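You operate a simulated robot arm through the tools that you are given. There is no shell and no other tool.

The job below is to be done with a simulated robot arm. You get a single attempt, and the scene is never put back.

TASK
Shut the valve, vent, pull the air plug, wind the regulator to 0.
Fine: 0 BAR on the display before the grey air plug moves; it ends standing on the air bench. Hands unhurt; nothing dropped, spilt, damaged or left on. Set down upright: grey air plug.

The check looks at the end state, three seconds after you hand in, the way a careful person would. Anything else that was tipped, shoved, dropped, spilled or broken makes it a failure.

THE ROBOT
A 7-joint arm with a two-finger gripper, fixed in place. Base frame: the origin is at the foot of the arm, x ahead of it, y to its left, z up. Lengths are in mm, angles in rad, forces in N, time in s.
With the tool pointing down near the work surface it reaches from about 340 to 800 mm from the base axis. Its first joint turns from -2.897 to 2.897 rad. Payload 2.45 kg.
The tool frame sits at the grasp point between the pads (the TCP): z along the fingers, y along the line on which they close. The tips reach 27 mm beyond it. The gripper opens to 80 mm. The gripper's body begins 54 mm behind the TCP.
Orientation is told as [roll, pitch, yaw] about the base's x, y, z axes, in that order, counted from this pose: with the fingers straight down and closing along the base's y, the tool's x points along the base's -x, its y along +y and its z along -z.

THE INTERFACE
- The arm moves only by the tool drive_tool. Its argument "commands" is a list of rows, each a list of 6 numbers: the shift along the tool's x, y, z in mm, then the turn, a rotation vector about the tool's x, y, z in rad. In form: [[tx, ty, tz, ax, ay, az], ...]. A call has 1 to 20 rows; each row is the pose to reach, as a shift and turn from the pose commanded when the call began, along the tool's axes at that moment. "claw" is the finger opening in mm, from 0 to 80, set as the call begins (left out, the last holds). Each row takes 0.2 s and may step no farther than 50 mm and 0.15 rad from the row before; otherwise, or with a gripper value out of range, the whole call is refused. A pose out of reach is approached as far as the arm can. The call stops where the force on the tool passes 40 N (or 10 N more than at its start, if that is more) or the arm is blocked; 0.2 s more then pass. Each finger travels about 153 mm/s and halts on what it meets, pressing with about 31 N; the grip force reading is that of the motor and also rises with nothing between the fingers. The clock runs only during rows and for 0.2 s after the last one: add rows that repeat a pose to give the fingers time. It gives the time, the measured TCP pose, the force on the tool (base axes), the opening and the grip force at its end, in the units of the frame above (readings bear some noise), with the torque about the TCP (base axes, N m) and any sound that the robot's microphone picked up.
- Cameras (640 x 400 px; columns grow to the right, rows downward): "scene" is fixed at [221.2, 499.1, 1645.2]; the picture's right is [-0.97, -0.25, 0.00], its down [-0.13, 0.49, -0.86] and it looks along [0.22, -0.83, -0.51] (base axes); focal length 308 px, centre (320, 200). "wrist" rides on the gripper at [63, 12, -79] in the tool frame; the picture's right is [-0.19, 0.98, 0.00], its down [-0.72, -0.14, -0.68] and it looks along [-0.67, -0.13, 0.73] (tool axes); focal length 226 px, centre (320, 200). There is no depth. A picture from a camera that has moved, and an enlarged one, comes with that camera's place and axes in the base frame and with its lens.
- snapshot(camera): a new picture of that camera. It takes no simulated time.
- raise_lower(by): slides the trunk up (or, below 0, down) by that many mm; the arm rides with it, the base frame stays. It gives what a move gives, with no picture.
- enlarge(camera, box): a new picture of the part [left, top, right, bottom] of that camera's present view, enlarged. It takes no simulated time.
- job_done(): hands the job in; it is judged then, once.

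Nothing tells you positions but the pictures and the camera data. Unless the task says otherwise, let go and move clear before handing in.

The tools are called after "Call:" as a command line: name --pt "numbers of a row" for each row, then --argument value for the rest, lists and objects as JSON in quotes. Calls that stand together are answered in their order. drive_tool: Moves the arm, as the interface text tells. Its arguments: {"type":"object","properties":{"commands":{"type":"array","items":{"type":"array","items":{"type":"number"}}},"claw":{"type":"number"}},"required":["commands"]} The other tools are called the same way: raise_lower (by) slides the trunk up or down; snapshot (camera) takes a picture; enlarge (camera, box) takes an enlarged picture of a part of a camera's view; job_done () hands the job in.

At the start:

```text
time_s: 0.0
ee_pos: [497.8, -321.4, 1291.7]
ee_rot: [-0.001, -0.001, 0.001]
wrist_force: [0.6, 0.8, 0.6]
wrist_torque: [-0.01, 0.02, -0.01]
width: 80.0
gripper_force: 0.1
trunk travel left (down, up): [-250.0, 290.0]
```

scene: 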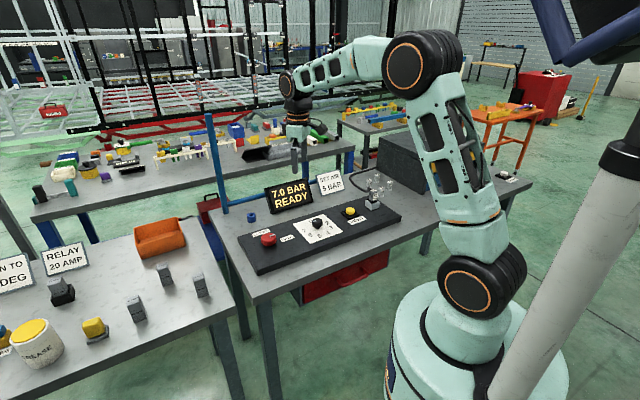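
wrist: 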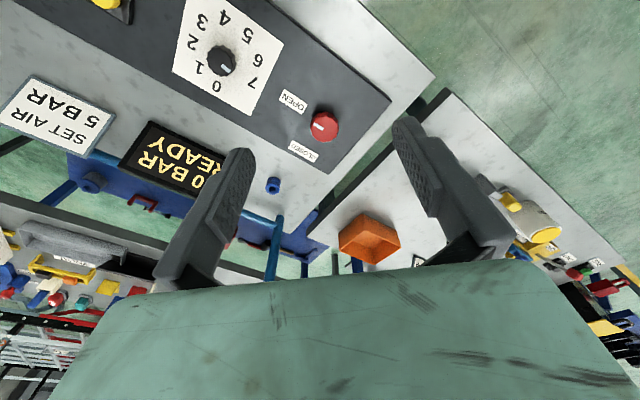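

I see the air bench with a black panel carrying a red valve knob, a regulator dial and a yellow button, with a display reading "7.0 BAR READY". I'll look closer before moving anything.

Call:
enlarge --camera "scene" --box '[220, 160, 420, 285]'

Call:
enlarge --camera "wrist" --box '[0, 0, 400, 250]'

Call:
enlarge --camera "scene" --box '[320, 160, 420, 222]'

```text
3.20 times, centred on (320, 222) of scene
camera zoom: at [221.2, 499.1, 1645.2], right [-0.97, -0.25, 0.0], down [-0.13, 0.49, -0.86], along [0.22, -0.83, -0.51], focal length 986 px, centre (320, 128)
```

zoom: 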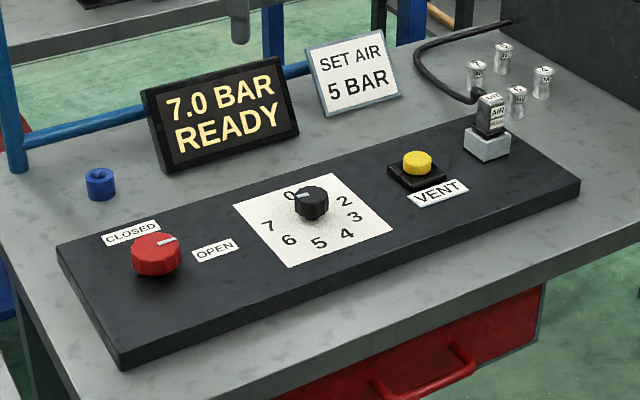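

```text
1.60 times, centred on (200, 125) of wrist
camera zoom: at [433.5, -308.2, 1372.0], right [0.19, 0.98, 0.0], down [0.72, -0.14, 0.68], along [0.67, -0.13, -0.73], focal length 362 px, centre (512, 320)
```

zoom: 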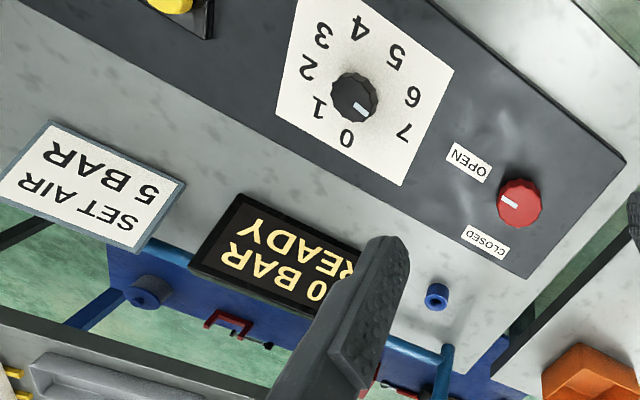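

```text
6.40 times, centred on (370, 191) of scene
camera zoom: at [221.2, 499.1, 1645.2], right [-0.97, -0.25, 0.0], down [-0.13, 0.49, -0.86], along [0.22, -0.83, -0.51], focal length 1972 px, centre (0, 258)
```

zoom: 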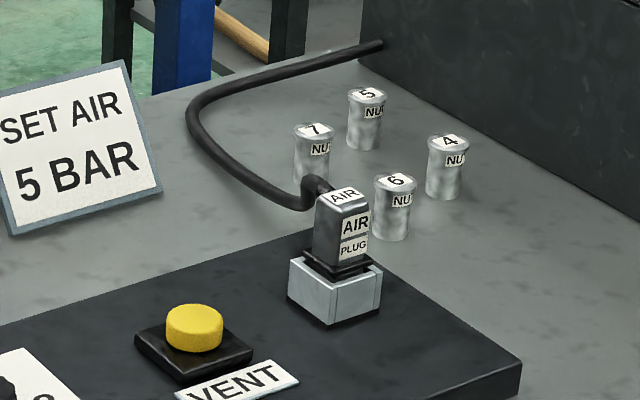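

The red valve knob is near (642,-340,~920), the vent button near (384,-620) and the plug near (295,-748), all on a panel that runs diagonally. Next I'll retreat and turn the tool so the wrist camera faces the panel.

Call:
drive_tool --pt "40 -12 18 0 0 0.14" --pt "80 -24 36 0 0 0.28" --pt "120 -36 54 0 0 0.42" --pt "160 -48 72 0 0 0.56" --pt "198 -59 92 0 0 0.7" --pt "198 -59 92 0 0 0.7"

Call:
snapshot --camera "wrist"

Call:
snapshot --camera "scene"

```text
time_s: 1.4
ee_pos: [296.7, -380.8, 1196.6]
ee_rot: [0.002, 0.0, -0.702]
wrist_force: [-0.6, 0.8, 0.8]
wrist_torque: [-0.01, -0.01, -0.01]
width: 79.8
gripper_force: 0.0
trunk travel left (down, up): [-250.0, 290.0]
```

```text
taken
camera wrist: at [257.2, -330.1, 1277.3], right [0.78, 0.62, 0.0], down [0.46, -0.57, 0.68], along [0.43, -0.53, -0.73], focal length 226 px, centre (320, 200)
```

wrist: 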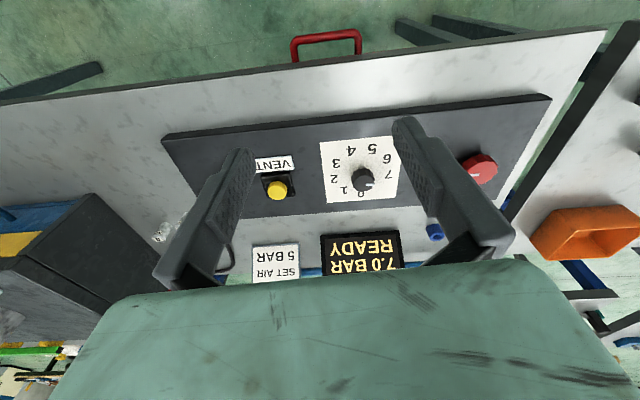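

```text
taken
```

scene: 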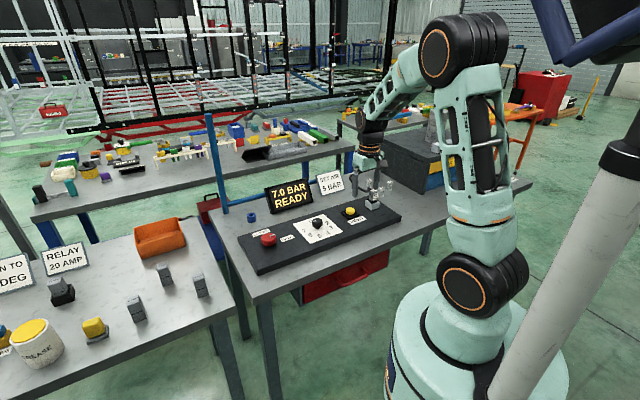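

The wrist camera now shows the whole panel upside down. I'll zoom in on the valve, dial, vent and plug.

Call:
enlarge --camera "wrist" --box '[240, 110, 400, 210]'

Call:
enlarge --camera "wrist" --box '[120, 100, 320, 225]'

Call:
enlarge --camera "scene" --box '[240, 210, 340, 272]'

```text
4.00 times, centred on (320, 160) of wrist
camera zoom: at [257.2, -330.1, 1277.3], right [0.78, 0.62, 0.0], down [0.46, -0.57, 0.68], along [0.43, -0.53, -0.73], focal length 904 px, centre (320, 360)
```

zoom: 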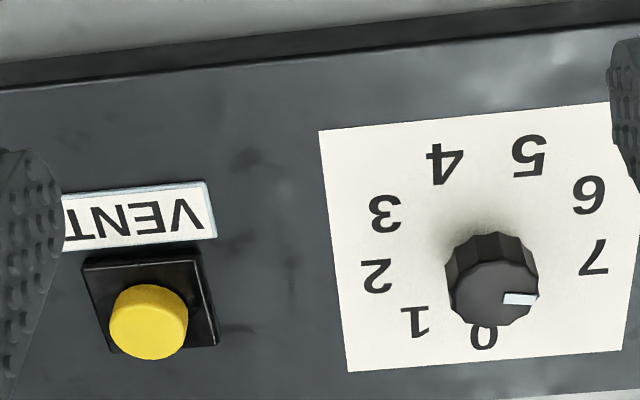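

```text
3.20 times, centred on (220, 162) of wrist
camera zoom: at [257.2, -330.1, 1277.3], right [0.78, 0.62, 0.0], down [0.46, -0.57, 0.68], along [0.43, -0.53, -0.73], focal length 723 px, centre (640, 320)
```

zoom: 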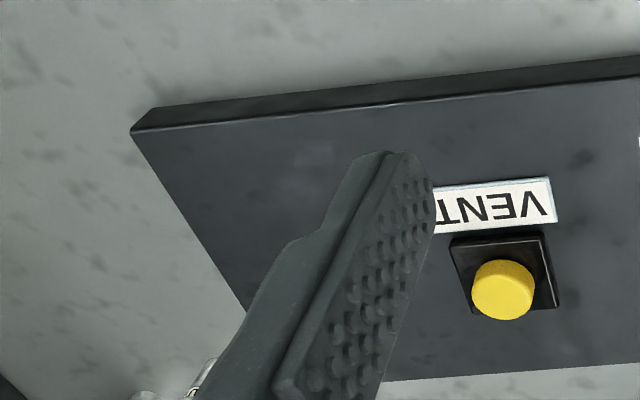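

```text
6.40 times, centred on (290, 241) of scene
camera zoom: at [221.2, 499.1, 1645.2], right [-0.97, -0.25, 0.0], down [-0.13, 0.49, -0.86], along [0.22, -0.83, -0.51], focal length 1972 px, centre (512, -62)
```

zoom: 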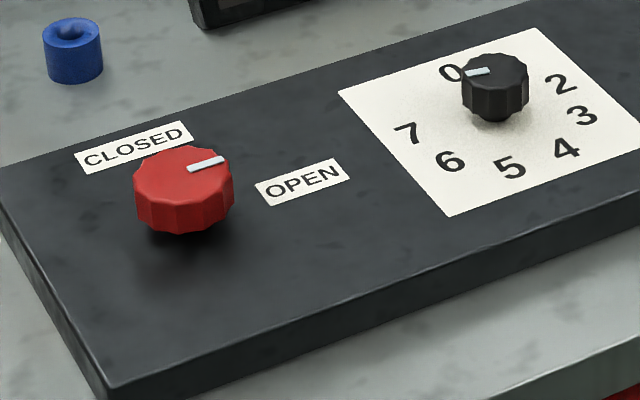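

The dial's pointer sits near 7 and the numbers run anticlockwise as seen from the camera. Next I'll move across to see the plug, its cord and the nuts.

Call:
drive_tool --pt "-9 -36 9 0 0 0.06" --pt "-18 -72 19 0 0 0.12" --pt "-27 -108 28 0 0 0.18" --pt "-36 -144 38 0 0 0.24" --pt "-45.6 -180 47 0 0 0.3" --pt "-45.6 -180 47 0 0 0.3"

Call:
snapshot --camera "wrist"

Call:
enlarge --camera "wrist" --box '[220, 110, 420, 235]'

```text
time_s: 2.8
ee_pos: [220.4, -546.3, 1153.5]
ee_rot: [0.0, 0.0, -1.0]
wrist_force: [0.1, -0.8, 0.1]
wrist_torque: [0.01, 0.01, 0.02]
width: 80.0
gripper_force: 0.1
trunk travel left (down, up): [-250.0, 290.0]
```

```text
taken
camera wrist: at [195.7, -485.4, 1232.7], right [0.93, 0.37, 0.0], down [0.27, -0.68, 0.68], along [0.25, -0.63, -0.73], focal length 226 px, centre (320, 200)
```

wrist: 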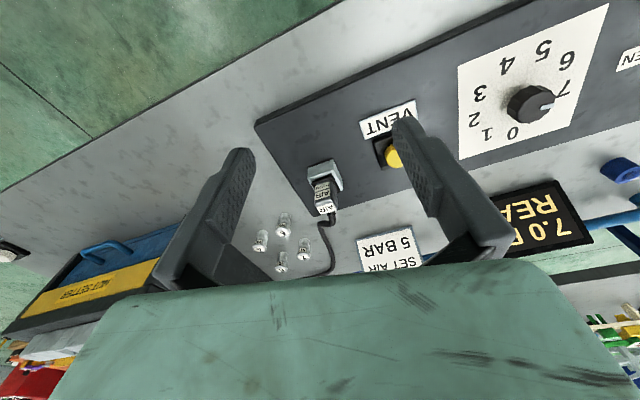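

```text
3.20 times, centred on (320, 172) of wrist
camera zoom: at [195.7, -485.4, 1232.7], right [0.93, 0.37, 0.0], down [0.27, -0.68, 0.68], along [0.25, -0.63, -0.73], focal length 723 px, centre (320, 288)
```

zoom: 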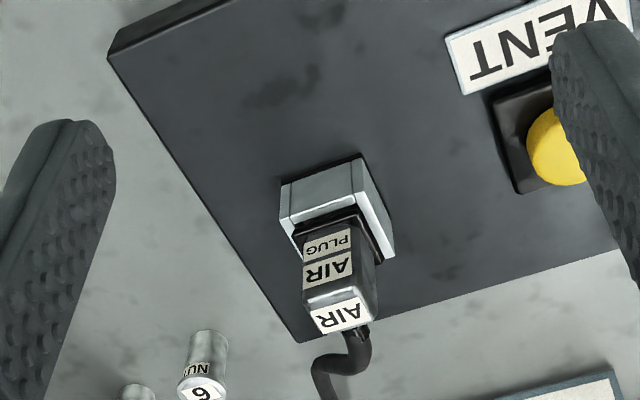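

The plug's top is at about (292,-704,993), with its cord leaving the far side and the nuts beside it. Next I'll go over to the valve for a close look.

Call:
drive_tool --pt "5 44 7 0 0 -0.044" --pt "10.5 88 15 0 0 -0.088" --pt "16 131 22 0 0 -0.132" --pt "21 175 30 0 0 -0.176" --pt "26 219 37 0 0 -0.22" --pt "32 263 45 0 0 -0.264" --pt "37 306 52 0 0 -0.308" --pt "42 350 60 0 0 -0.352" --pt "47.5 394 67 0 0 -0.396" --pt "52.8 437.9 75 0 0 -0.44" --pt "52.8 437.9 75 0 0 -0.44"

Call:
snapshot --camera "wrist"

Call:
enlarge --camera "wrist" --box '[220, 110, 420, 235]'

```text
time_s: 5.2
ee_pos: [556.6, -265.1, 1076.7]
ee_rot: [-0.001, -0.001, -0.561]
wrist_force: [0.2, 0.6, 0.2]
wrist_torque: [-0.02, 0.02, 0.01]
width: 80.0
gripper_force: 0.0
trunk travel left (down, up): [-250.0, 290.0]
```

```text
taken
camera wrist: at [510.0, -220.3, 1156.6], right [0.68, 0.73, 0.0], down [0.53, -0.5, 0.68], along [0.5, -0.47, -0.73], focal length 226 px, centre (320, 200)
```

wrist: 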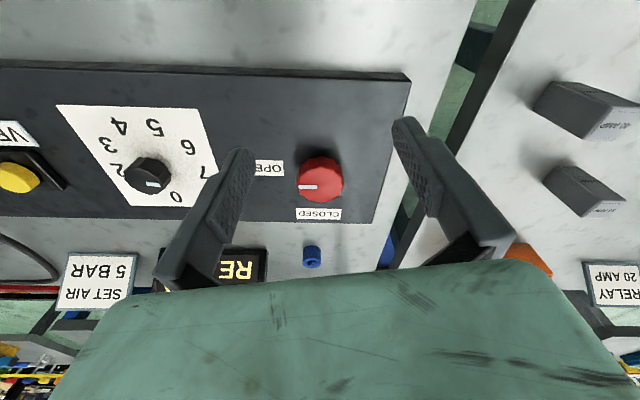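

```text
3.20 times, centred on (320, 172) of wrist
camera zoom: at [510.0, -220.3, 1156.6], right [0.68, 0.73, 0.0], down [0.53, -0.5, 0.68], along [0.5, -0.47, -0.73], focal length 723 px, centre (320, 288)
```

zoom: 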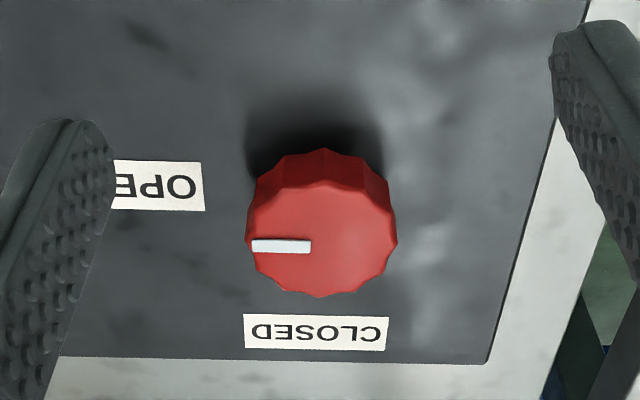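

The valve's pointer is at OPEN, at 3 o'clock seen from the base, and CLOSED is at 12 o'clock, so it needs about 90° anticlockwise. The knob is centred near (635,-335) with its top at z≈948, so I'll line up above it.

Call:
drive_tool --pt "-20 -3.5 13 0 0 0.148" --pt "-41 -7 27 0 0 0.296" --pt "-62 -10.5 40 0 0 0.444" --pt "-83 -14 53 0 0 0.592" --pt "-103.6 -17.5 66.7 0 0 0.739" --pt "-103.6 -17.5 66.7 0 0 0.739"

Call:
snapshot --camera "wrist"

Call:
snapshot --camera "scene"

```text
time_s: 6.6
ee_pos: [636.0, -335.5, 1012.4]
ee_rot: [0.0, 0.001, -1.3]
wrist_force: [-0.1, 0.6, 0.3]
wrist_torque: [-0.01, 0.01, 0.01]
width: 80.2
gripper_force: 0.1
trunk travel left (down, up): [-250.0, 290.0]
```

```text
taken
camera wrist: at [631.1, -271.2, 1092.3], right [1.0, 0.08, 0.0], down [0.06, -0.73, 0.68], along [0.05, -0.68, -0.73], focal length 226 px, centre (320, 200)
```

wrist: 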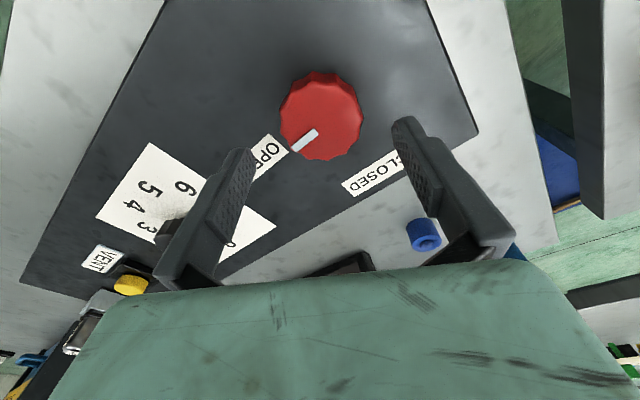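

```text
taken
```

scene: 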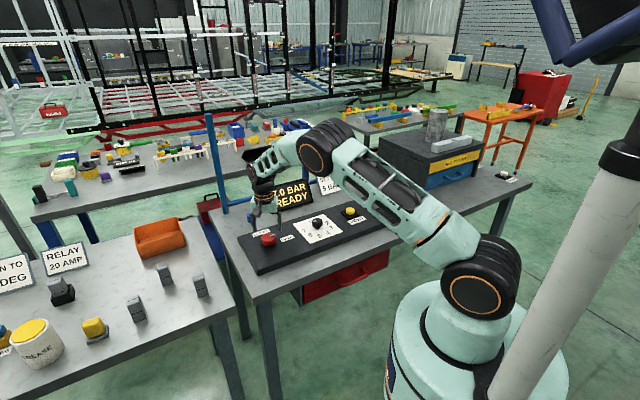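

The knob sits centred between the fingers. Now I'll descend to z≈940 around it, keeping the fingers open.

Call:
drive_tool --pt "0 0 25 0 0 0" --pt "0 0 50 0 0 0" --pt "0 0 62 0 0 0" --pt "0 0 71 0 0 0" --pt "0 0 71 0 0 0"

Call:
snapshot --camera "wrist"

Call:
enlarge --camera "scene" --box '[220, 165, 340, 240]'

```text
time_s: 7.8
ee_pos: [634.0, -337.8, 948.2]
ee_rot: [0.001, -0.004, -1.3]
wrist_force: [-7.9, 6.3, 21.6]
wrist_torque: [0.14, 1.22, -0.14]
width: 75.1
gripper_force: 0.0
trunk travel left (down, up): [-250.0, 290.0]
stopped in row 5: the force on the tool passed its limit at 42 N (the readings are from after the stop); the commanded pose is now the measured one
```

```text
taken
camera wrist: at [629.3, -272.5, 1027.6], right [1.0, 0.08, 0.0], down [0.05, -0.73, 0.69], along [0.05, -0.68, -0.73], focal length 226 px, centre (320, 200)
```

wrist: 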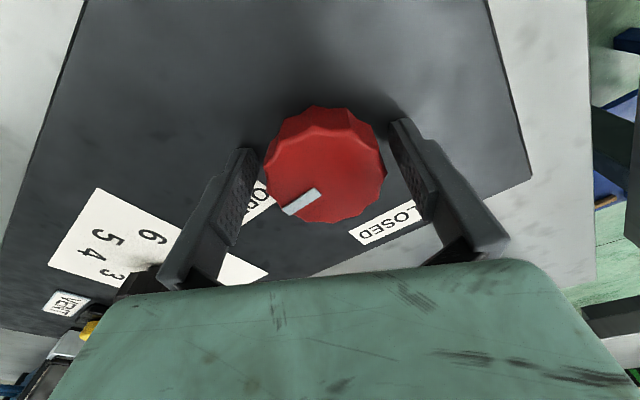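

```text
5.33 times, centred on (280, 202) of scene
camera zoom: at [221.2, 499.1, 1645.2], right [-0.97, -0.25, 0.0], down [-0.13, 0.49, -0.86], along [0.22, -0.83, -0.51], focal length 1643 px, centre (533, 187)
```

zoom: 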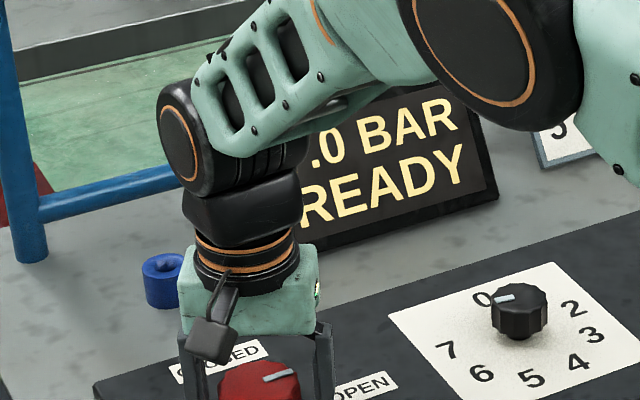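

The move was stopped by contact at z≈948, earlier than I expected. I'll look closely at the fingertips before going on.

Call:
enlarge --camera "wrist" --box '[200, 80, 460, 242]'

Call:
enlarge --camera "scene" --box '[235, 205, 325, 261]'

```text
2.46 times, centred on (330, 161) of wrist
camera zoom: at [629.3, -272.5, 1027.6], right [1.0, 0.08, 0.0], down [0.05, -0.73, 0.69], along [0.05, -0.68, -0.73], focal length 556 px, centre (295, 296)
```

zoom: 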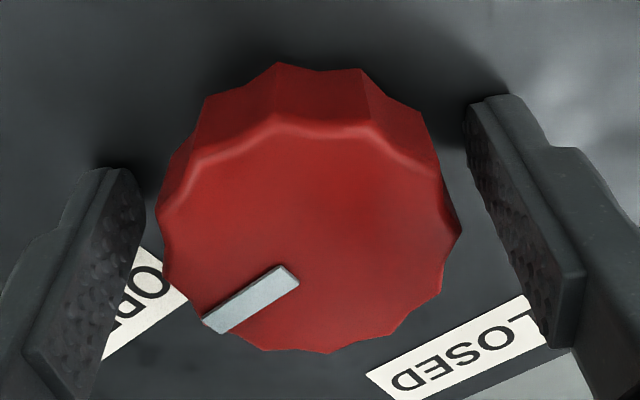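

```text
7.11 times, centred on (280, 233) of scene
camera zoom: at [221.2, 499.1, 1645.2], right [-0.97, -0.25, 0.0], down [-0.13, 0.49, -0.86], along [0.22, -0.83, -0.51], focal length 2191 px, centre (604, -35)
```

zoom: 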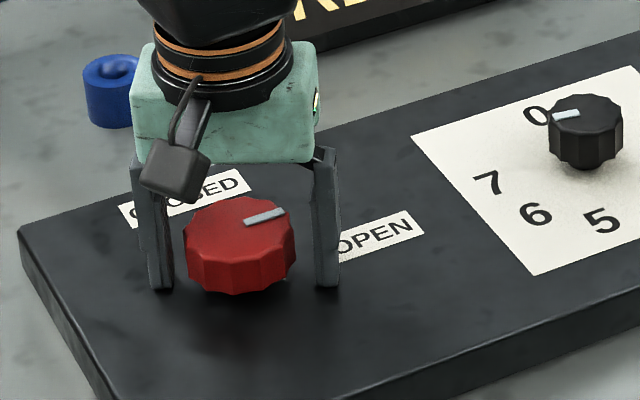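

The OPEN-side fingertip appears to be resting on the panel, with the knob well inside the pads. I'll lift 4 mm, re-centre, and then close gently on the knob.

Call:
drive_tool --pt "0 0 -4 0 0 0" --pt "1.7 2.5 -4 0 0 0" --pt "1.7 2.5 -4 0 0 0" --claw 80

Call:
enlarge --camera "wrist" --box '[200, 80, 460, 242]'

```text
time_s: 8.6
ee_pos: [639.0, -337.8, 948.5]
ee_rot: [0.001, -0.005, -1.297]
wrist_force: [-0.8, -3.4, 7.6]
wrist_torque: [-0.11, 0.28, 0.01]
width: 77.8
gripper_force: 0.1
trunk travel left (down, up): [-250.0, 290.0]
```

```text
2.46 times, centred on (330, 161) of wrist
camera zoom: at [634.0, -271.7, 1028.2], right [1.0, 0.08, 0.0], down [0.05, -0.73, 0.69], along [0.05, -0.68, -0.73], focal length 556 px, centre (295, 296)
```

zoom: 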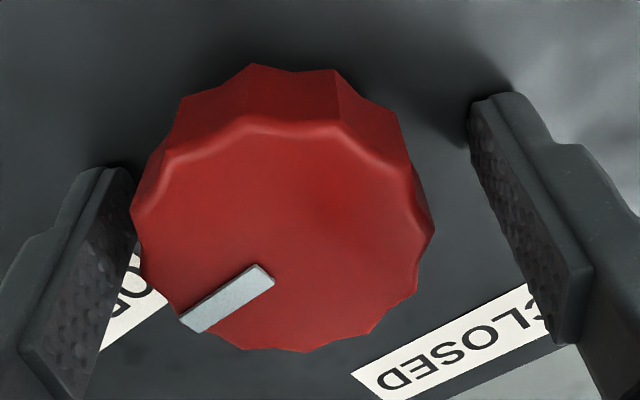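

The tool is still lightly touching with about 7.6 N up, and it's 2 mm off centre. I'll raise it a little more and re-centre.

Call:
drive_tool --pt "0 -1 -3 0 0 0" --pt "0 -2.2 -5 0 0 0" --pt "0 -2.2 -5 0 0 0" --claw 80

Call:
enlarge --camera "wrist" --box '[200, 80, 460, 242]'

Call:
enlarge --camera "scene" --box '[235, 205, 325, 261]'

```text
time_s: 9.3
ee_pos: [636.1, -337.4, 951.8]
ee_rot: [0.0, -0.003, -1.299]
wrist_force: [-0.7, -0.1, -0.8]
wrist_torque: [-0.01, 0.0, -0.02]
width: 80.1
gripper_force: 0.0
trunk travel left (down, up): [-250.0, 290.0]
```

```text
2.46 times, centred on (330, 161) of wrist
camera zoom: at [631.4, -272.3, 1032.4], right [1.0, 0.08, 0.0], down [0.06, -0.73, 0.68], along [0.05, -0.68, -0.73], focal length 556 px, centre (295, 296)
```

zoom: 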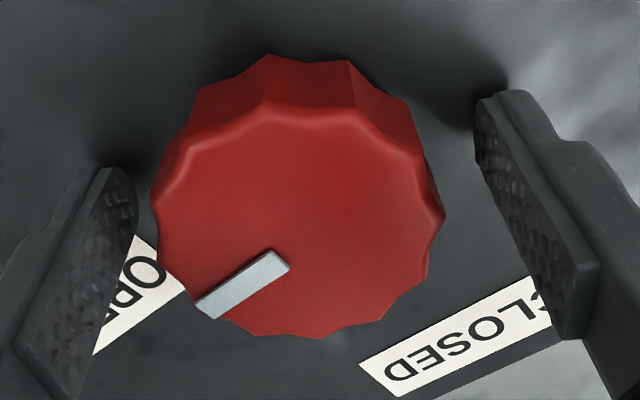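

```text
7.11 times, centred on (280, 233) of scene
camera zoom: at [221.2, 499.1, 1645.2], right [-0.97, -0.25, 0.0], down [-0.13, 0.49, -0.86], along [0.22, -0.83, -0.51], focal length 2191 px, centre (604, -35)
```

zoom: 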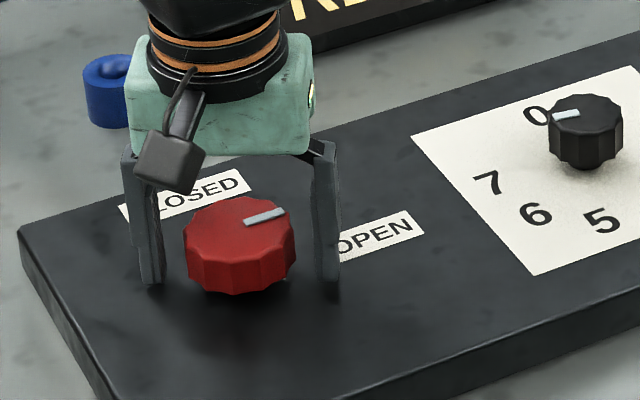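

It's free of contact and centred now. I'll close on the valve knob.

Call:
drive_tool --pt "-1.5 0.5 0.5 0 0 0" --pt "-1.5 0.5 0.5 0 0 0" --pt "-1.5 0.5 0.5 0 0 0" --claw 45

Call:
enlarge --camera "wrist" --box '[200, 80, 460, 242]'

```text
time_s: 10.2
ee_pos: [635.2, -338.0, 951.6]
ee_rot: [-0.002, -0.003, -1.298]
wrist_force: [-5.4, 6.6, -2.2]
wrist_torque: [-0.02, 0.04, 0.15]
width: 54.8
gripper_force: 44.8
trunk travel left (down, up): [-250.0, 290.0]
```

```text
2.46 times, centred on (330, 161) of wrist
camera zoom: at [631.5, -272.8, 1032.4], right [1.0, 0.08, 0.0], down [0.06, -0.73, 0.68], along [0.05, -0.68, -0.73], focal length 556 px, centre (295, 296)
```

zoom: 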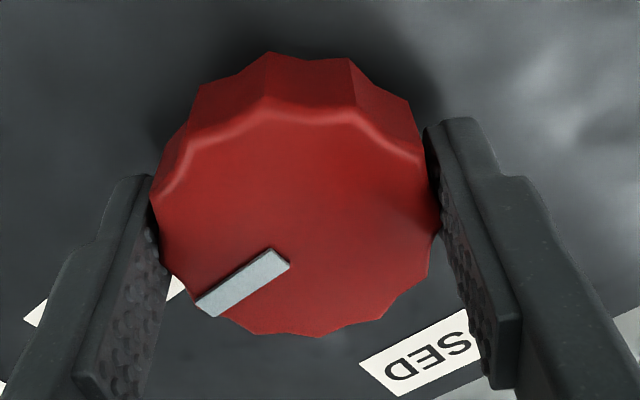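

I have the knob gripped at 54.8 mm. Now I'll turn it anticlockwise, base yaw increasing, in stages.

Call:
drive_tool --pt "0 0 0 0 0 -0.1" --pt "0 0 0 0 0 -0.2" --pt "0 0 0 0 0 -0.3" --pt "0 0 0 0 0 -0.4" --pt "0 0 0 0 0 -0.5"

Call:
snapshot --camera "wrist"

```text
time_s: 11.3
ee_pos: [635.8, -337.6, 951.9]
ee_rot: [-0.004, -0.003, -0.798]
wrist_force: [-12.4, 9.7, -9.1]
wrist_torque: [0.66, 0.92, 0.01]
width: 55.0
gripper_force: 44.9
trunk travel left (down, up): [-250.0, 290.0]
```

```text
taken
camera wrist: at [600.7, -283.6, 1032.6], right [0.84, 0.55, 0.0], down [0.4, -0.61, 0.68], along [0.37, -0.57, -0.73], focal length 226 px, centre (320, 200)
```

wrist: 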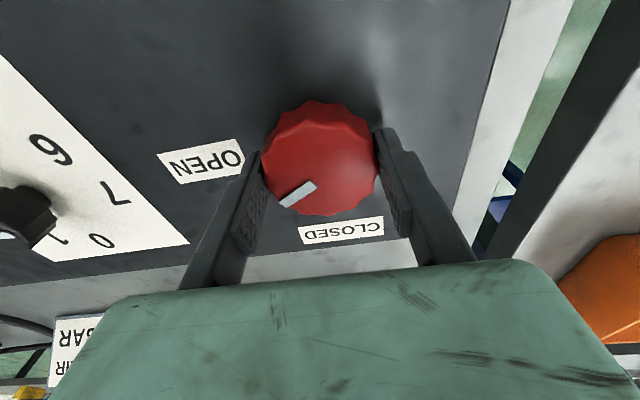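

The knob is following the gripper. I'll continue to the full 90° while easing the side load slightly.

Call:
drive_tool --pt "1.5 0 0 0 0 -0.1" --pt "1.5 0 0 0 0 -0.2" --pt "1.5 0 0 0 0 -0.3" --pt "1.5 0 0 0 0 -0.4" --pt "1.5 0 0 0 0 -0.5" --pt "1.5 0 0 0 0 -0.6" --pt "1.5 0 0 0 0 -0.7" --pt "1.5 0 0 0 0 -0.8"

Call:
snapshot --camera "wrist"

```text
time_s: 13.2
ee_pos: [635.5, -339.6, 952.0]
ee_rot: [-0.004, 0.0, 0.002]
wrist_force: [-5.3, -8.5, -5.6]
wrist_torque: [-0.16, 0.08, -0.02]
width: 54.9
gripper_force: 44.9
trunk travel left (down, up): [-250.0, 290.0]
```

```text
taken
camera wrist: at [572.2, -326.0, 1032.8], right [0.19, 0.98, 0.0], down [0.72, -0.14, 0.68], along [0.67, -0.13, -0.73], focal length 226 px, centre (320, 200)
```

wrist: 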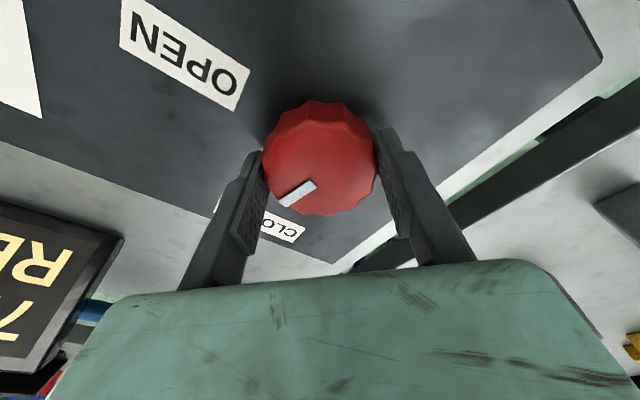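

The pointer is nearly at CLOSED. I'll finish the last 0.27 rad.

Call:
drive_tool --pt "0 0 0 0 0 -0.09" --pt "0 0 0 0 0 -0.18" --pt "0 0 0 0 0 -0.27" --pt "0 0 0 0 0 -0.27"

Call:
snapshot --camera "wrist"

Call:
enlarge --camera "scene" --box '[235, 180, 345, 249]'

```text
time_s: 14.2
ee_pos: [634.8, -339.7, 954.1]
ee_rot: [-0.007, 0.0, 0.273]
wrist_force: [0.1, -14.3, -3.3]
wrist_torque: [-0.45, -0.09, 0.01]
width: 54.9
gripper_force: 45.6
trunk travel left (down, up): [-250.0, 290.0]
```

```text
taken
camera wrist: at [571.1, -343.7, 1032.9], right [-0.08, 1.0, 0.0], down [0.73, 0.06, 0.68], along [0.68, 0.05, -0.73], focal length 226 px, centre (320, 200)
```

wrist: 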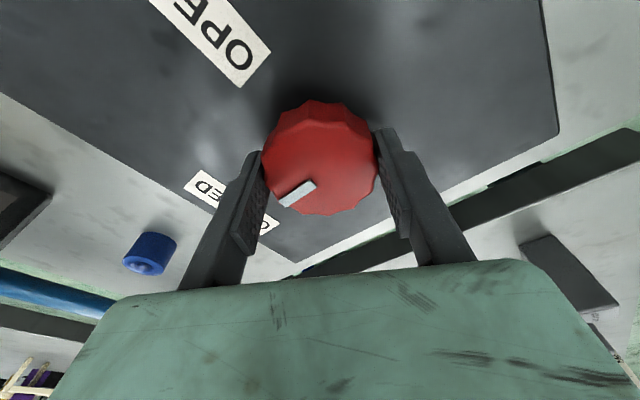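

```text
5.80 times, centred on (290, 214) of scene
camera zoom: at [221.2, 499.1, 1645.2], right [-0.97, -0.25, 0.0], down [-0.13, 0.49, -0.86], along [0.22, -0.83, -0.51], focal length 1786 px, centre (494, 116)
```

zoom: 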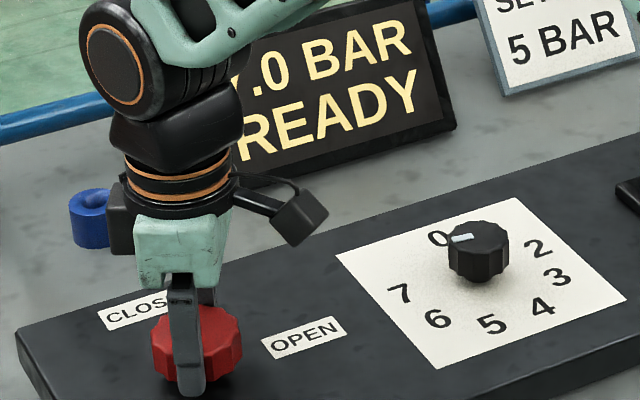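

I've turned it 90°. I'll check the pointer against the same grip view as before.

Call:
enlarge --camera "wrist" --box '[200, 80, 460, 242]'

```text
2.46 times, centred on (330, 161) of wrist
camera zoom: at [571.1, -343.7, 1032.9], right [-0.08, 1.0, 0.0], down [0.73, 0.06, 0.68], along [0.68, 0.05, -0.73], focal length 556 px, centre (295, 296)
```

zoom: 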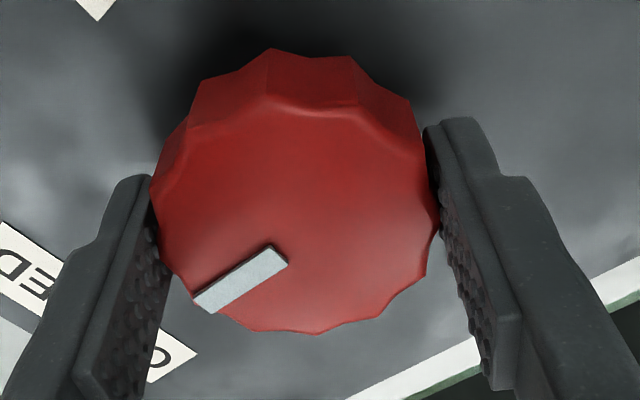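

The pointer kept its place in the grip, so the valve turned the full 90°. Now I'll open, lift straight up and look.

Call:
drive_tool --pt "0 0 0 0 0 0" --pt "0 0 0 0 0 0" --pt "0 0 -15 0 0 0" --pt "0 0 -40 0 0 0" --pt "0 0 -80 0 0 0" --pt "0 0 -120 0 0 0" --pt "0 0 -120 0 0 0" --claw 80

Call:
snapshot --camera "wrist"

Call:
enlarge --camera "scene" --box '[235, 180, 345, 249]'

```text
time_s: 15.8
ee_pos: [634.6, -334.9, 1073.1]
ee_rot: [-0.004, 0.0, 0.27]
wrist_force: [0.0, -0.4, 0.0]
wrist_torque: [-0.01, 0.0, -0.01]
width: 79.9
gripper_force: 0.1
trunk travel left (down, up): [-250.0, 290.0]
```

```text
taken
camera wrist: at [571.1, -338.8, 1155.0], right [-0.08, 1.0, 0.0], down [0.73, 0.06, 0.68], along [0.68, 0.05, -0.73], focal length 226 px, centre (320, 200)
```

wrist: 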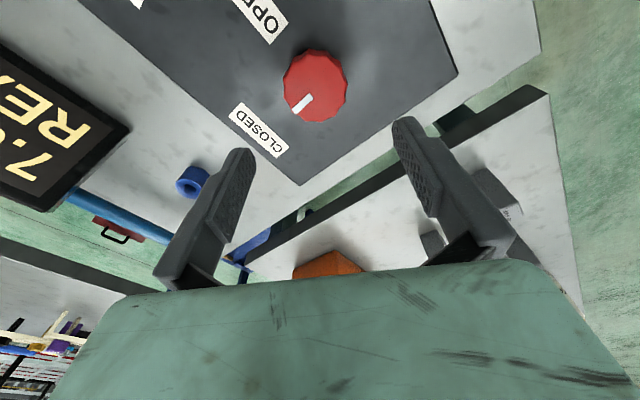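

```text
5.80 times, centred on (290, 214) of scene
camera zoom: at [221.2, 499.1, 1645.2], right [-0.97, -0.25, 0.0], down [-0.13, 0.49, -0.86], along [0.22, -0.83, -0.51], focal length 1786 px, centre (494, 116)
```

zoom: 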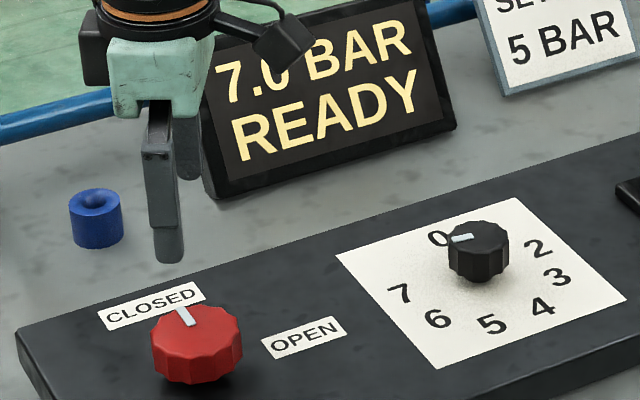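

The pointer now aims at CLOSED and the display still reads 7.0 BAR, so venting comes next. The button top is near (376,-613,940); I'll travel above it with the fingers closed.

Call:
drive_tool --pt "40 -25 3 0 0 0.13" --pt "81 -50 6 0 0 0.265" --pt "121 -75 9 0 0 0.4" --pt "161 -100 12 0 0 0.535" --pt "202 -125 15 0 0 0.67" --pt "242 -150 18 0 0 0.8" --pt "283 -175 21 0 0 0.935" --pt "323 -199.2 23 0 0 1.07" --pt "323 -199.2 23 0 0 1.07" --claw 0

Call:
snapshot --camera "wrist"

Call:
enlarge --camera "scene" --box '[240, 150, 420, 262]'

```text
time_s: 17.8
ee_pos: [376.7, -617.4, 1055.5]
ee_rot: [-0.001, -0.003, -0.801]
wrist_force: [-0.5, 0.1, -0.5]
wrist_torque: [0.0, -0.02, -0.01]
width: 0.0
gripper_force: 29.9
trunk travel left (down, up): [-250.0, 290.0]
```

```text
taken
camera wrist: at [342.3, -563.1, 1134.2], right [0.84, 0.54, 0.0], down [0.4, -0.61, 0.68], along [0.37, -0.57, -0.73], focal length 226 px, centre (320, 200)
```

wrist: 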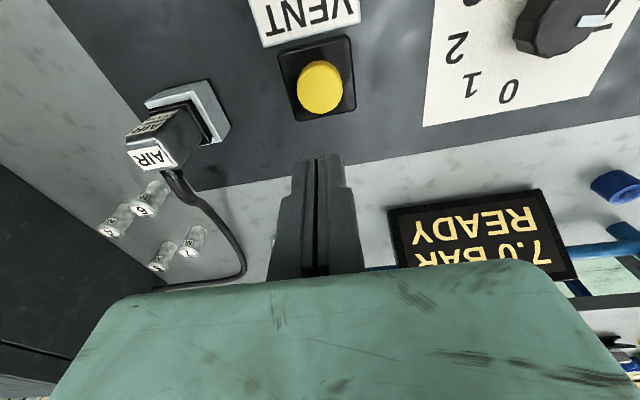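

```text
3.56 times, centred on (330, 206) of scene
camera zoom: at [221.2, 499.1, 1645.2], right [-0.97, -0.25, 0.0], down [-0.13, 0.49, -0.86], along [0.22, -0.83, -0.51], focal length 1095 px, centre (284, 179)
```

zoom: 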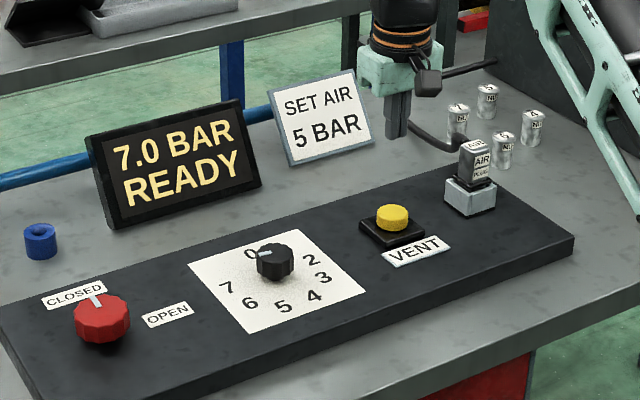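

The button lines up under the closed fingertips with about 3 mm to correct. I'll descend to just above it.

Call:
drive_tool --pt "3 0.5 25 0 0 0" --pt "3 0.5 50 0 0 0" --pt "3 0.5 70 0 0 0" --pt "3 0.5 70 0 0 0"

Call:
enlarge --camera "wrist" --box '[200, 60, 440, 210]'

Call:
enlarge --camera "scene" --box '[320, 170, 400, 220]'

```text
time_s: 18.8
ee_pos: [375.5, -613.4, 981.1]
ee_rot: [-0.002, -0.003, -0.799]
wrist_force: [0.3, 0.1, 0.3]
wrist_torque: [0.02, -0.01, 0.03]
width: 0.0
gripper_force: 29.1
trunk travel left (down, up): [-250.0, 290.0]
```

```text
2.67 times, centred on (320, 135) of wrist
camera zoom: at [340.2, -558.7, 1061.2], right [0.84, 0.55, 0.0], down [0.4, -0.61, 0.68], along [0.37, -0.57, -0.73], focal length 603 px, centre (320, 373)
```

zoom: 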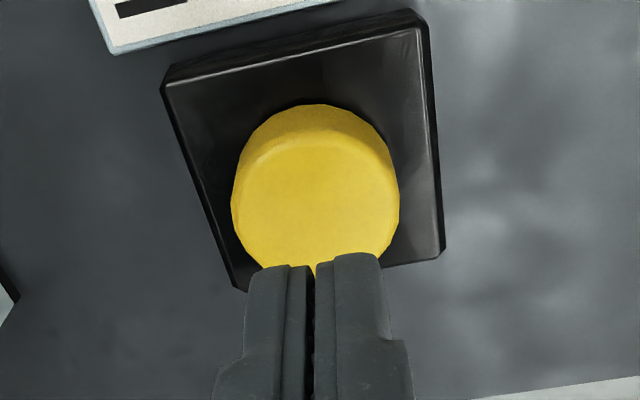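

```text
8.00 times, centred on (360, 195) of scene
camera zoom: at [221.2, 499.1, 1645.2], right [-0.97, -0.25, 0.0], down [-0.13, 0.49, -0.86], along [0.22, -0.83, -0.51], focal length 2465 px, centre (0, 240)
```

zoom: 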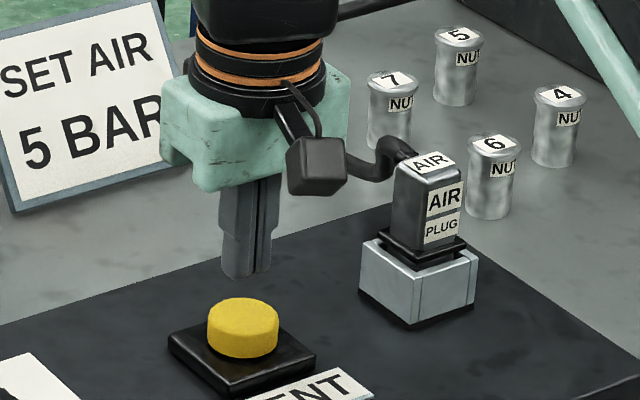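

The closed tips look shorter than nominal, so they're still about 20 mm above the button. I'll descend slowly and watch the force.

Call:
drive_tool --pt "0 0 4 0 0 0" --pt "0 0 8 0 0 0" --pt "0 0 12 0 0 0" --pt "0 0 15 0 0 0" --pt "0 0 15 0 0 0"

Call:
enlarge --camera "scene" --box '[260, 160, 400, 247]'

```text
time_s: 19.9
ee_pos: [374.8, -613.1, 966.1]
ee_rot: [0.0, -0.003, -0.8]
wrist_force: [-0.3, 0.1, 0.2]
wrist_torque: [0.01, -0.01, -0.02]
width: 0.0
gripper_force: 30.0
trunk travel left (down, up): [-250.0, 290.0]
```

```text
4.57 times, centred on (330, 204) of scene
camera zoom: at [221.2, 499.1, 1645.2], right [-0.97, -0.25, 0.0], down [-0.13, 0.49, -0.86], along [0.22, -0.83, -0.51], focal length 1408 px, centre (274, 184)
```

zoom: 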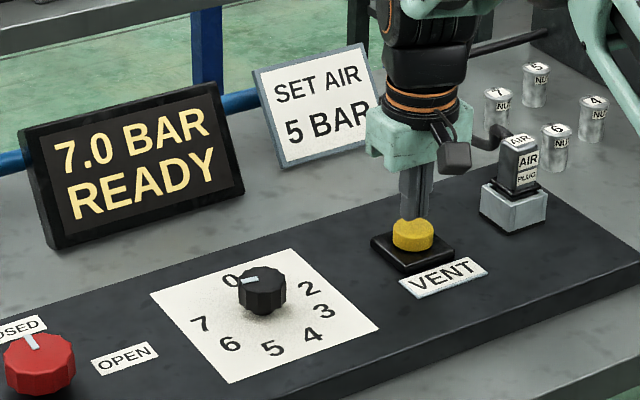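

I need a closer look at how the tip sits relative to the button.

Call:
enlarge --camera "scene" --box '[330, 185, 378, 215]'

Call:
enlarge --camera "wrist" --box '[240, 90, 400, 190]'

```text
13.33 times, centred on (354, 200) of scene
camera zoom: at [221.2, 499.1, 1645.2], right [-0.97, -0.25, 0.0], down [-0.13, 0.49, -0.86], along [0.22, -0.83, -0.51], focal length 4108 px, centre (-133, 200)
```

zoom: 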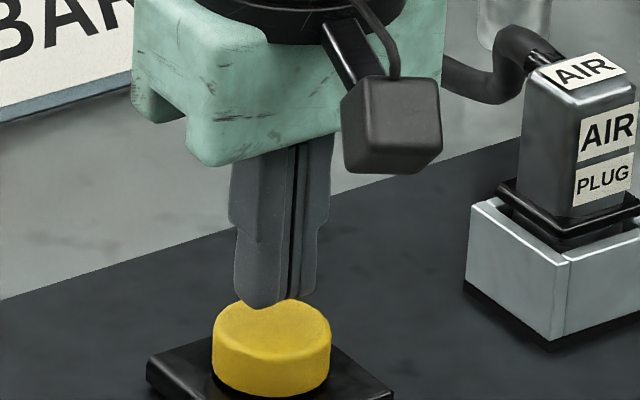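

```text
4.00 times, centred on (320, 140) of wrist
camera zoom: at [339.9, -558.1, 1045.6], right [0.84, 0.55, 0.0], down [0.4, -0.61, 0.68], along [0.37, -0.57, -0.73], focal length 904 px, centre (320, 440)
```

zoom: 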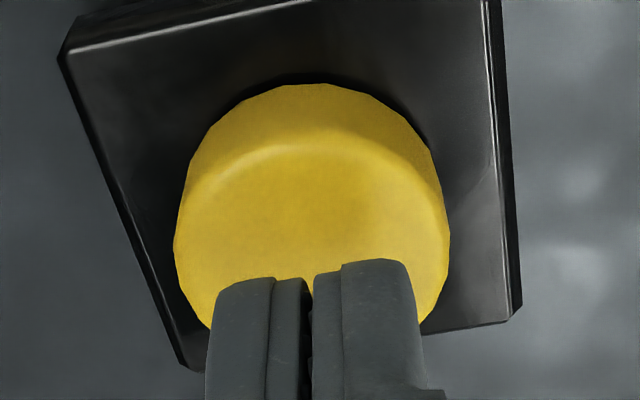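

The tips hang over the far half of the button, so I'll shift 5 mm back towards the base and go down gently.

Call:
drive_tool --pt "3 0 0 0 0 0" --pt "5 0 0 0 0 0" --pt "5 0 3 0 0 0" --pt "5 0 6 0 0 0" --pt "5 0 9 0 0 0" --pt "5 0 12 0 0 0"

Call:
enlarge --camera "scene" --box '[240, 160, 400, 260]'

Call:
enlarge --camera "wrist" --box '[240, 90, 400, 190]'

```text
time_s: 21.4
ee_pos: [371.7, -610.7, 952.6]
ee_rot: [0.001, -0.003, -0.8]
wrist_force: [-0.3, -0.3, 1.1]
wrist_torque: [-0.02, -0.03, 0.01]
width: 6.2
gripper_force: 29.9
trunk travel left (down, up): [-250.0, 290.0]
```

```text
4.00 times, centred on (320, 210) of scene
camera zoom: at [221.2, 499.1, 1645.2], right [-0.97, -0.25, 0.0], down [-0.13, 0.49, -0.86], along [0.22, -0.83, -0.51], focal length 1232 px, centre (320, 160)
```

zoom: 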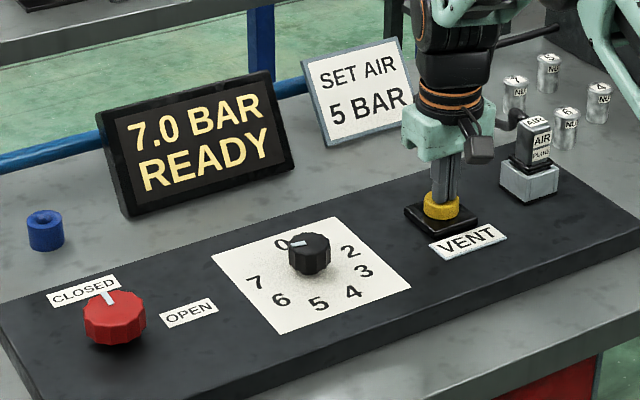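

```text
4.00 times, centred on (320, 140) of wrist
camera zoom: at [337.1, -555.4, 1033.5], right [0.84, 0.55, 0.0], down [0.4, -0.61, 0.68], along [0.37, -0.57, -0.73], focal length 904 px, centre (320, 440)
```

zoom: 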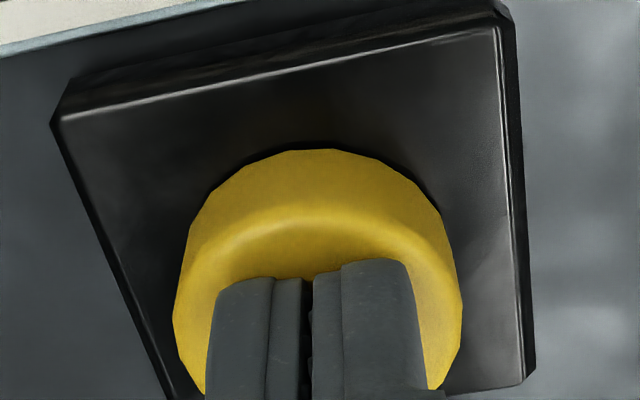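

The tips are now lightly touching the button with about 1 N. I'll press further in small steps.

Call:
drive_tool --pt "0 0 2 0 0 0" --pt "0 0 4 0 0 0" --pt "0 0 6 0 0 0"

Call:
enlarge --camera "scene" --box '[240, 160, 400, 260]'

Call:
enlarge --camera "wrist" --box '[240, 90, 400, 190]'

```text
time_s: 22.1
ee_pos: [371.5, -608.9, 947.7]
ee_rot: [-0.002, -0.003, -0.8]
wrist_force: [0.4, -1.3, 2.2]
wrist_torque: [-0.05, -0.01, 0.02]
width: 0.2
gripper_force: 29.8
trunk travel left (down, up): [-250.0, 290.0]
heard: click
```

```text
4.00 times, centred on (320, 210) of scene
camera zoom: at [221.2, 499.1, 1645.2], right [-0.97, -0.25, 0.0], down [-0.13, 0.49, -0.86], along [0.22, -0.83, -0.51], focal length 1232 px, centre (320, 160)
```

zoom: 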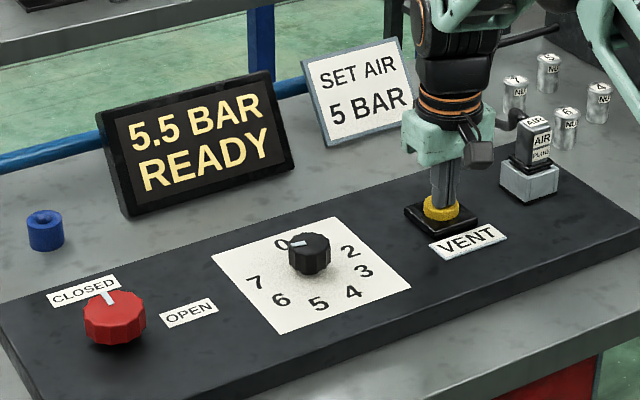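

```text
4.00 times, centred on (320, 140) of wrist
camera zoom: at [337.0, -554.5, 1028.1], right [0.84, 0.55, 0.0], down [0.4, -0.61, 0.68], along [0.37, -0.57, -0.73], focal length 904 px, centre (320, 440)
```

zoom: 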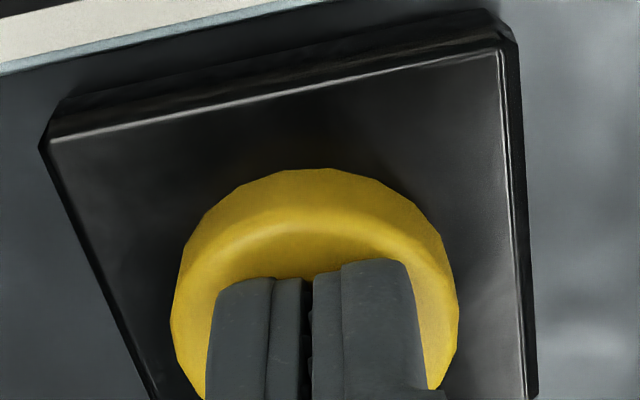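

I heard a click and the pressure is falling, now 5.5 BAR. I'll hold the button down.

Call:
drive_tool --pt "0 0 0.5 0 0 0" --pt "0 0 0.5 0 0 0" --pt "0 0 0.5 0 0 0" --pt "0 0 0.5 0 0 0" --pt "0 0 0.5 0 0 0" --pt "0 0 0.5 0 0 0" --pt "0 0 0.5 0 0 0" --pt "0 0 0.5 0 0 0"

Call:
enlarge --camera "scene" --box '[240, 160, 400, 260]'

```text
time_s: 23.9
ee_pos: [371.5, -610.1, 947.7]
ee_rot: [-0.002, -0.003, -0.799]
wrist_force: [-0.3, 1.2, 4.6]
wrist_torque: [0.02, -0.04, 0.0]
width: 6.1
gripper_force: 29.7
trunk travel left (down, up): [-250.0, 290.0]
```

```text
4.00 times, centred on (320, 210) of scene
camera zoom: at [221.2, 499.1, 1645.2], right [-0.97, -0.25, 0.0], down [-0.13, 0.49, -0.86], along [0.22, -0.83, -0.51], focal length 1232 px, centre (320, 160)
```

zoom: 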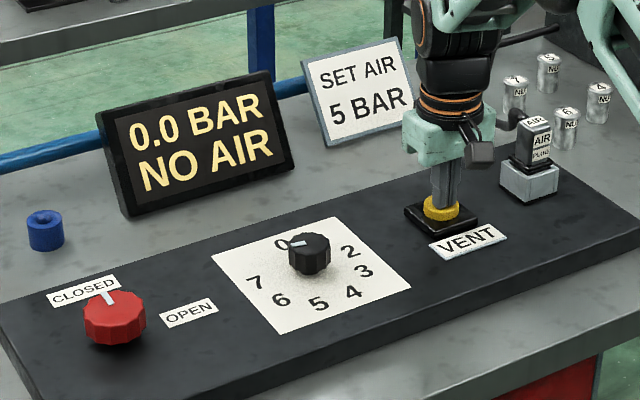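

The display reads 0.0 BAR, NO AIR. I'll lift off and check that it stays at zero with the button released.

Call:
drive_tool --pt "0 0 -10 0 0 0" --pt "0 0 -40 0 0 0" --pt "0 0 -80 0 0 0" --pt "0 0 -125 0 0 0" --pt "0 0 -125 0 0 0" --pt "0 0 -125 0 0 0" --pt "0 0 -125 0 0 0"

Call:
enlarge --camera "scene" --box '[240, 160, 400, 260]'

Call:
snapshot --camera "wrist"

```text
time_s: 25.6
ee_pos: [372.0, -609.1, 1068.8]
ee_rot: [-0.001, -0.002, -0.799]
wrist_force: [-1.1, -0.6, -0.2]
wrist_torque: [-0.01, 0.02, 0.0]
width: 0.0
gripper_force: 29.4
trunk travel left (down, up): [-250.0, 290.0]
```

```text
4.00 times, centred on (320, 210) of scene
camera zoom: at [221.2, 499.1, 1645.2], right [-0.97, -0.25, 0.0], down [-0.13, 0.49, -0.86], along [0.22, -0.83, -0.51], focal length 1232 px, centre (320, 160)
```

zoom: 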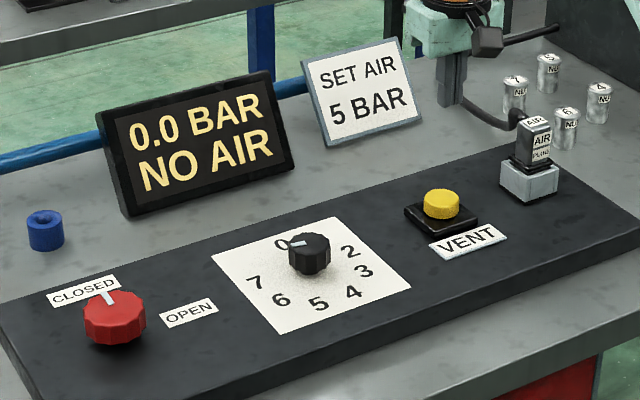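

```text
taken
camera wrist: at [337.0, -554.8, 1149.7], right [0.84, 0.55, 0.0], down [0.4, -0.61, 0.68], along [0.37, -0.57, -0.73], focal length 226 px, centre (320, 200)
```

wrist: 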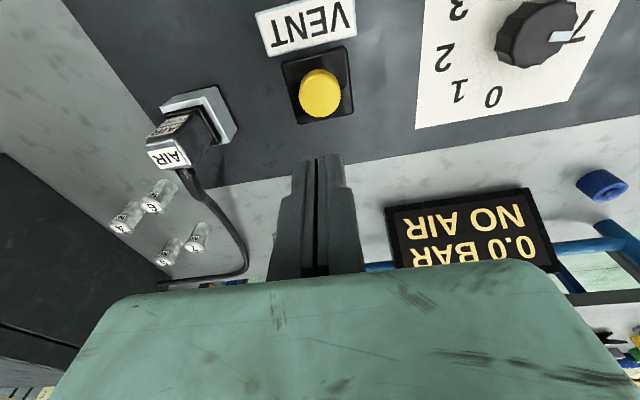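

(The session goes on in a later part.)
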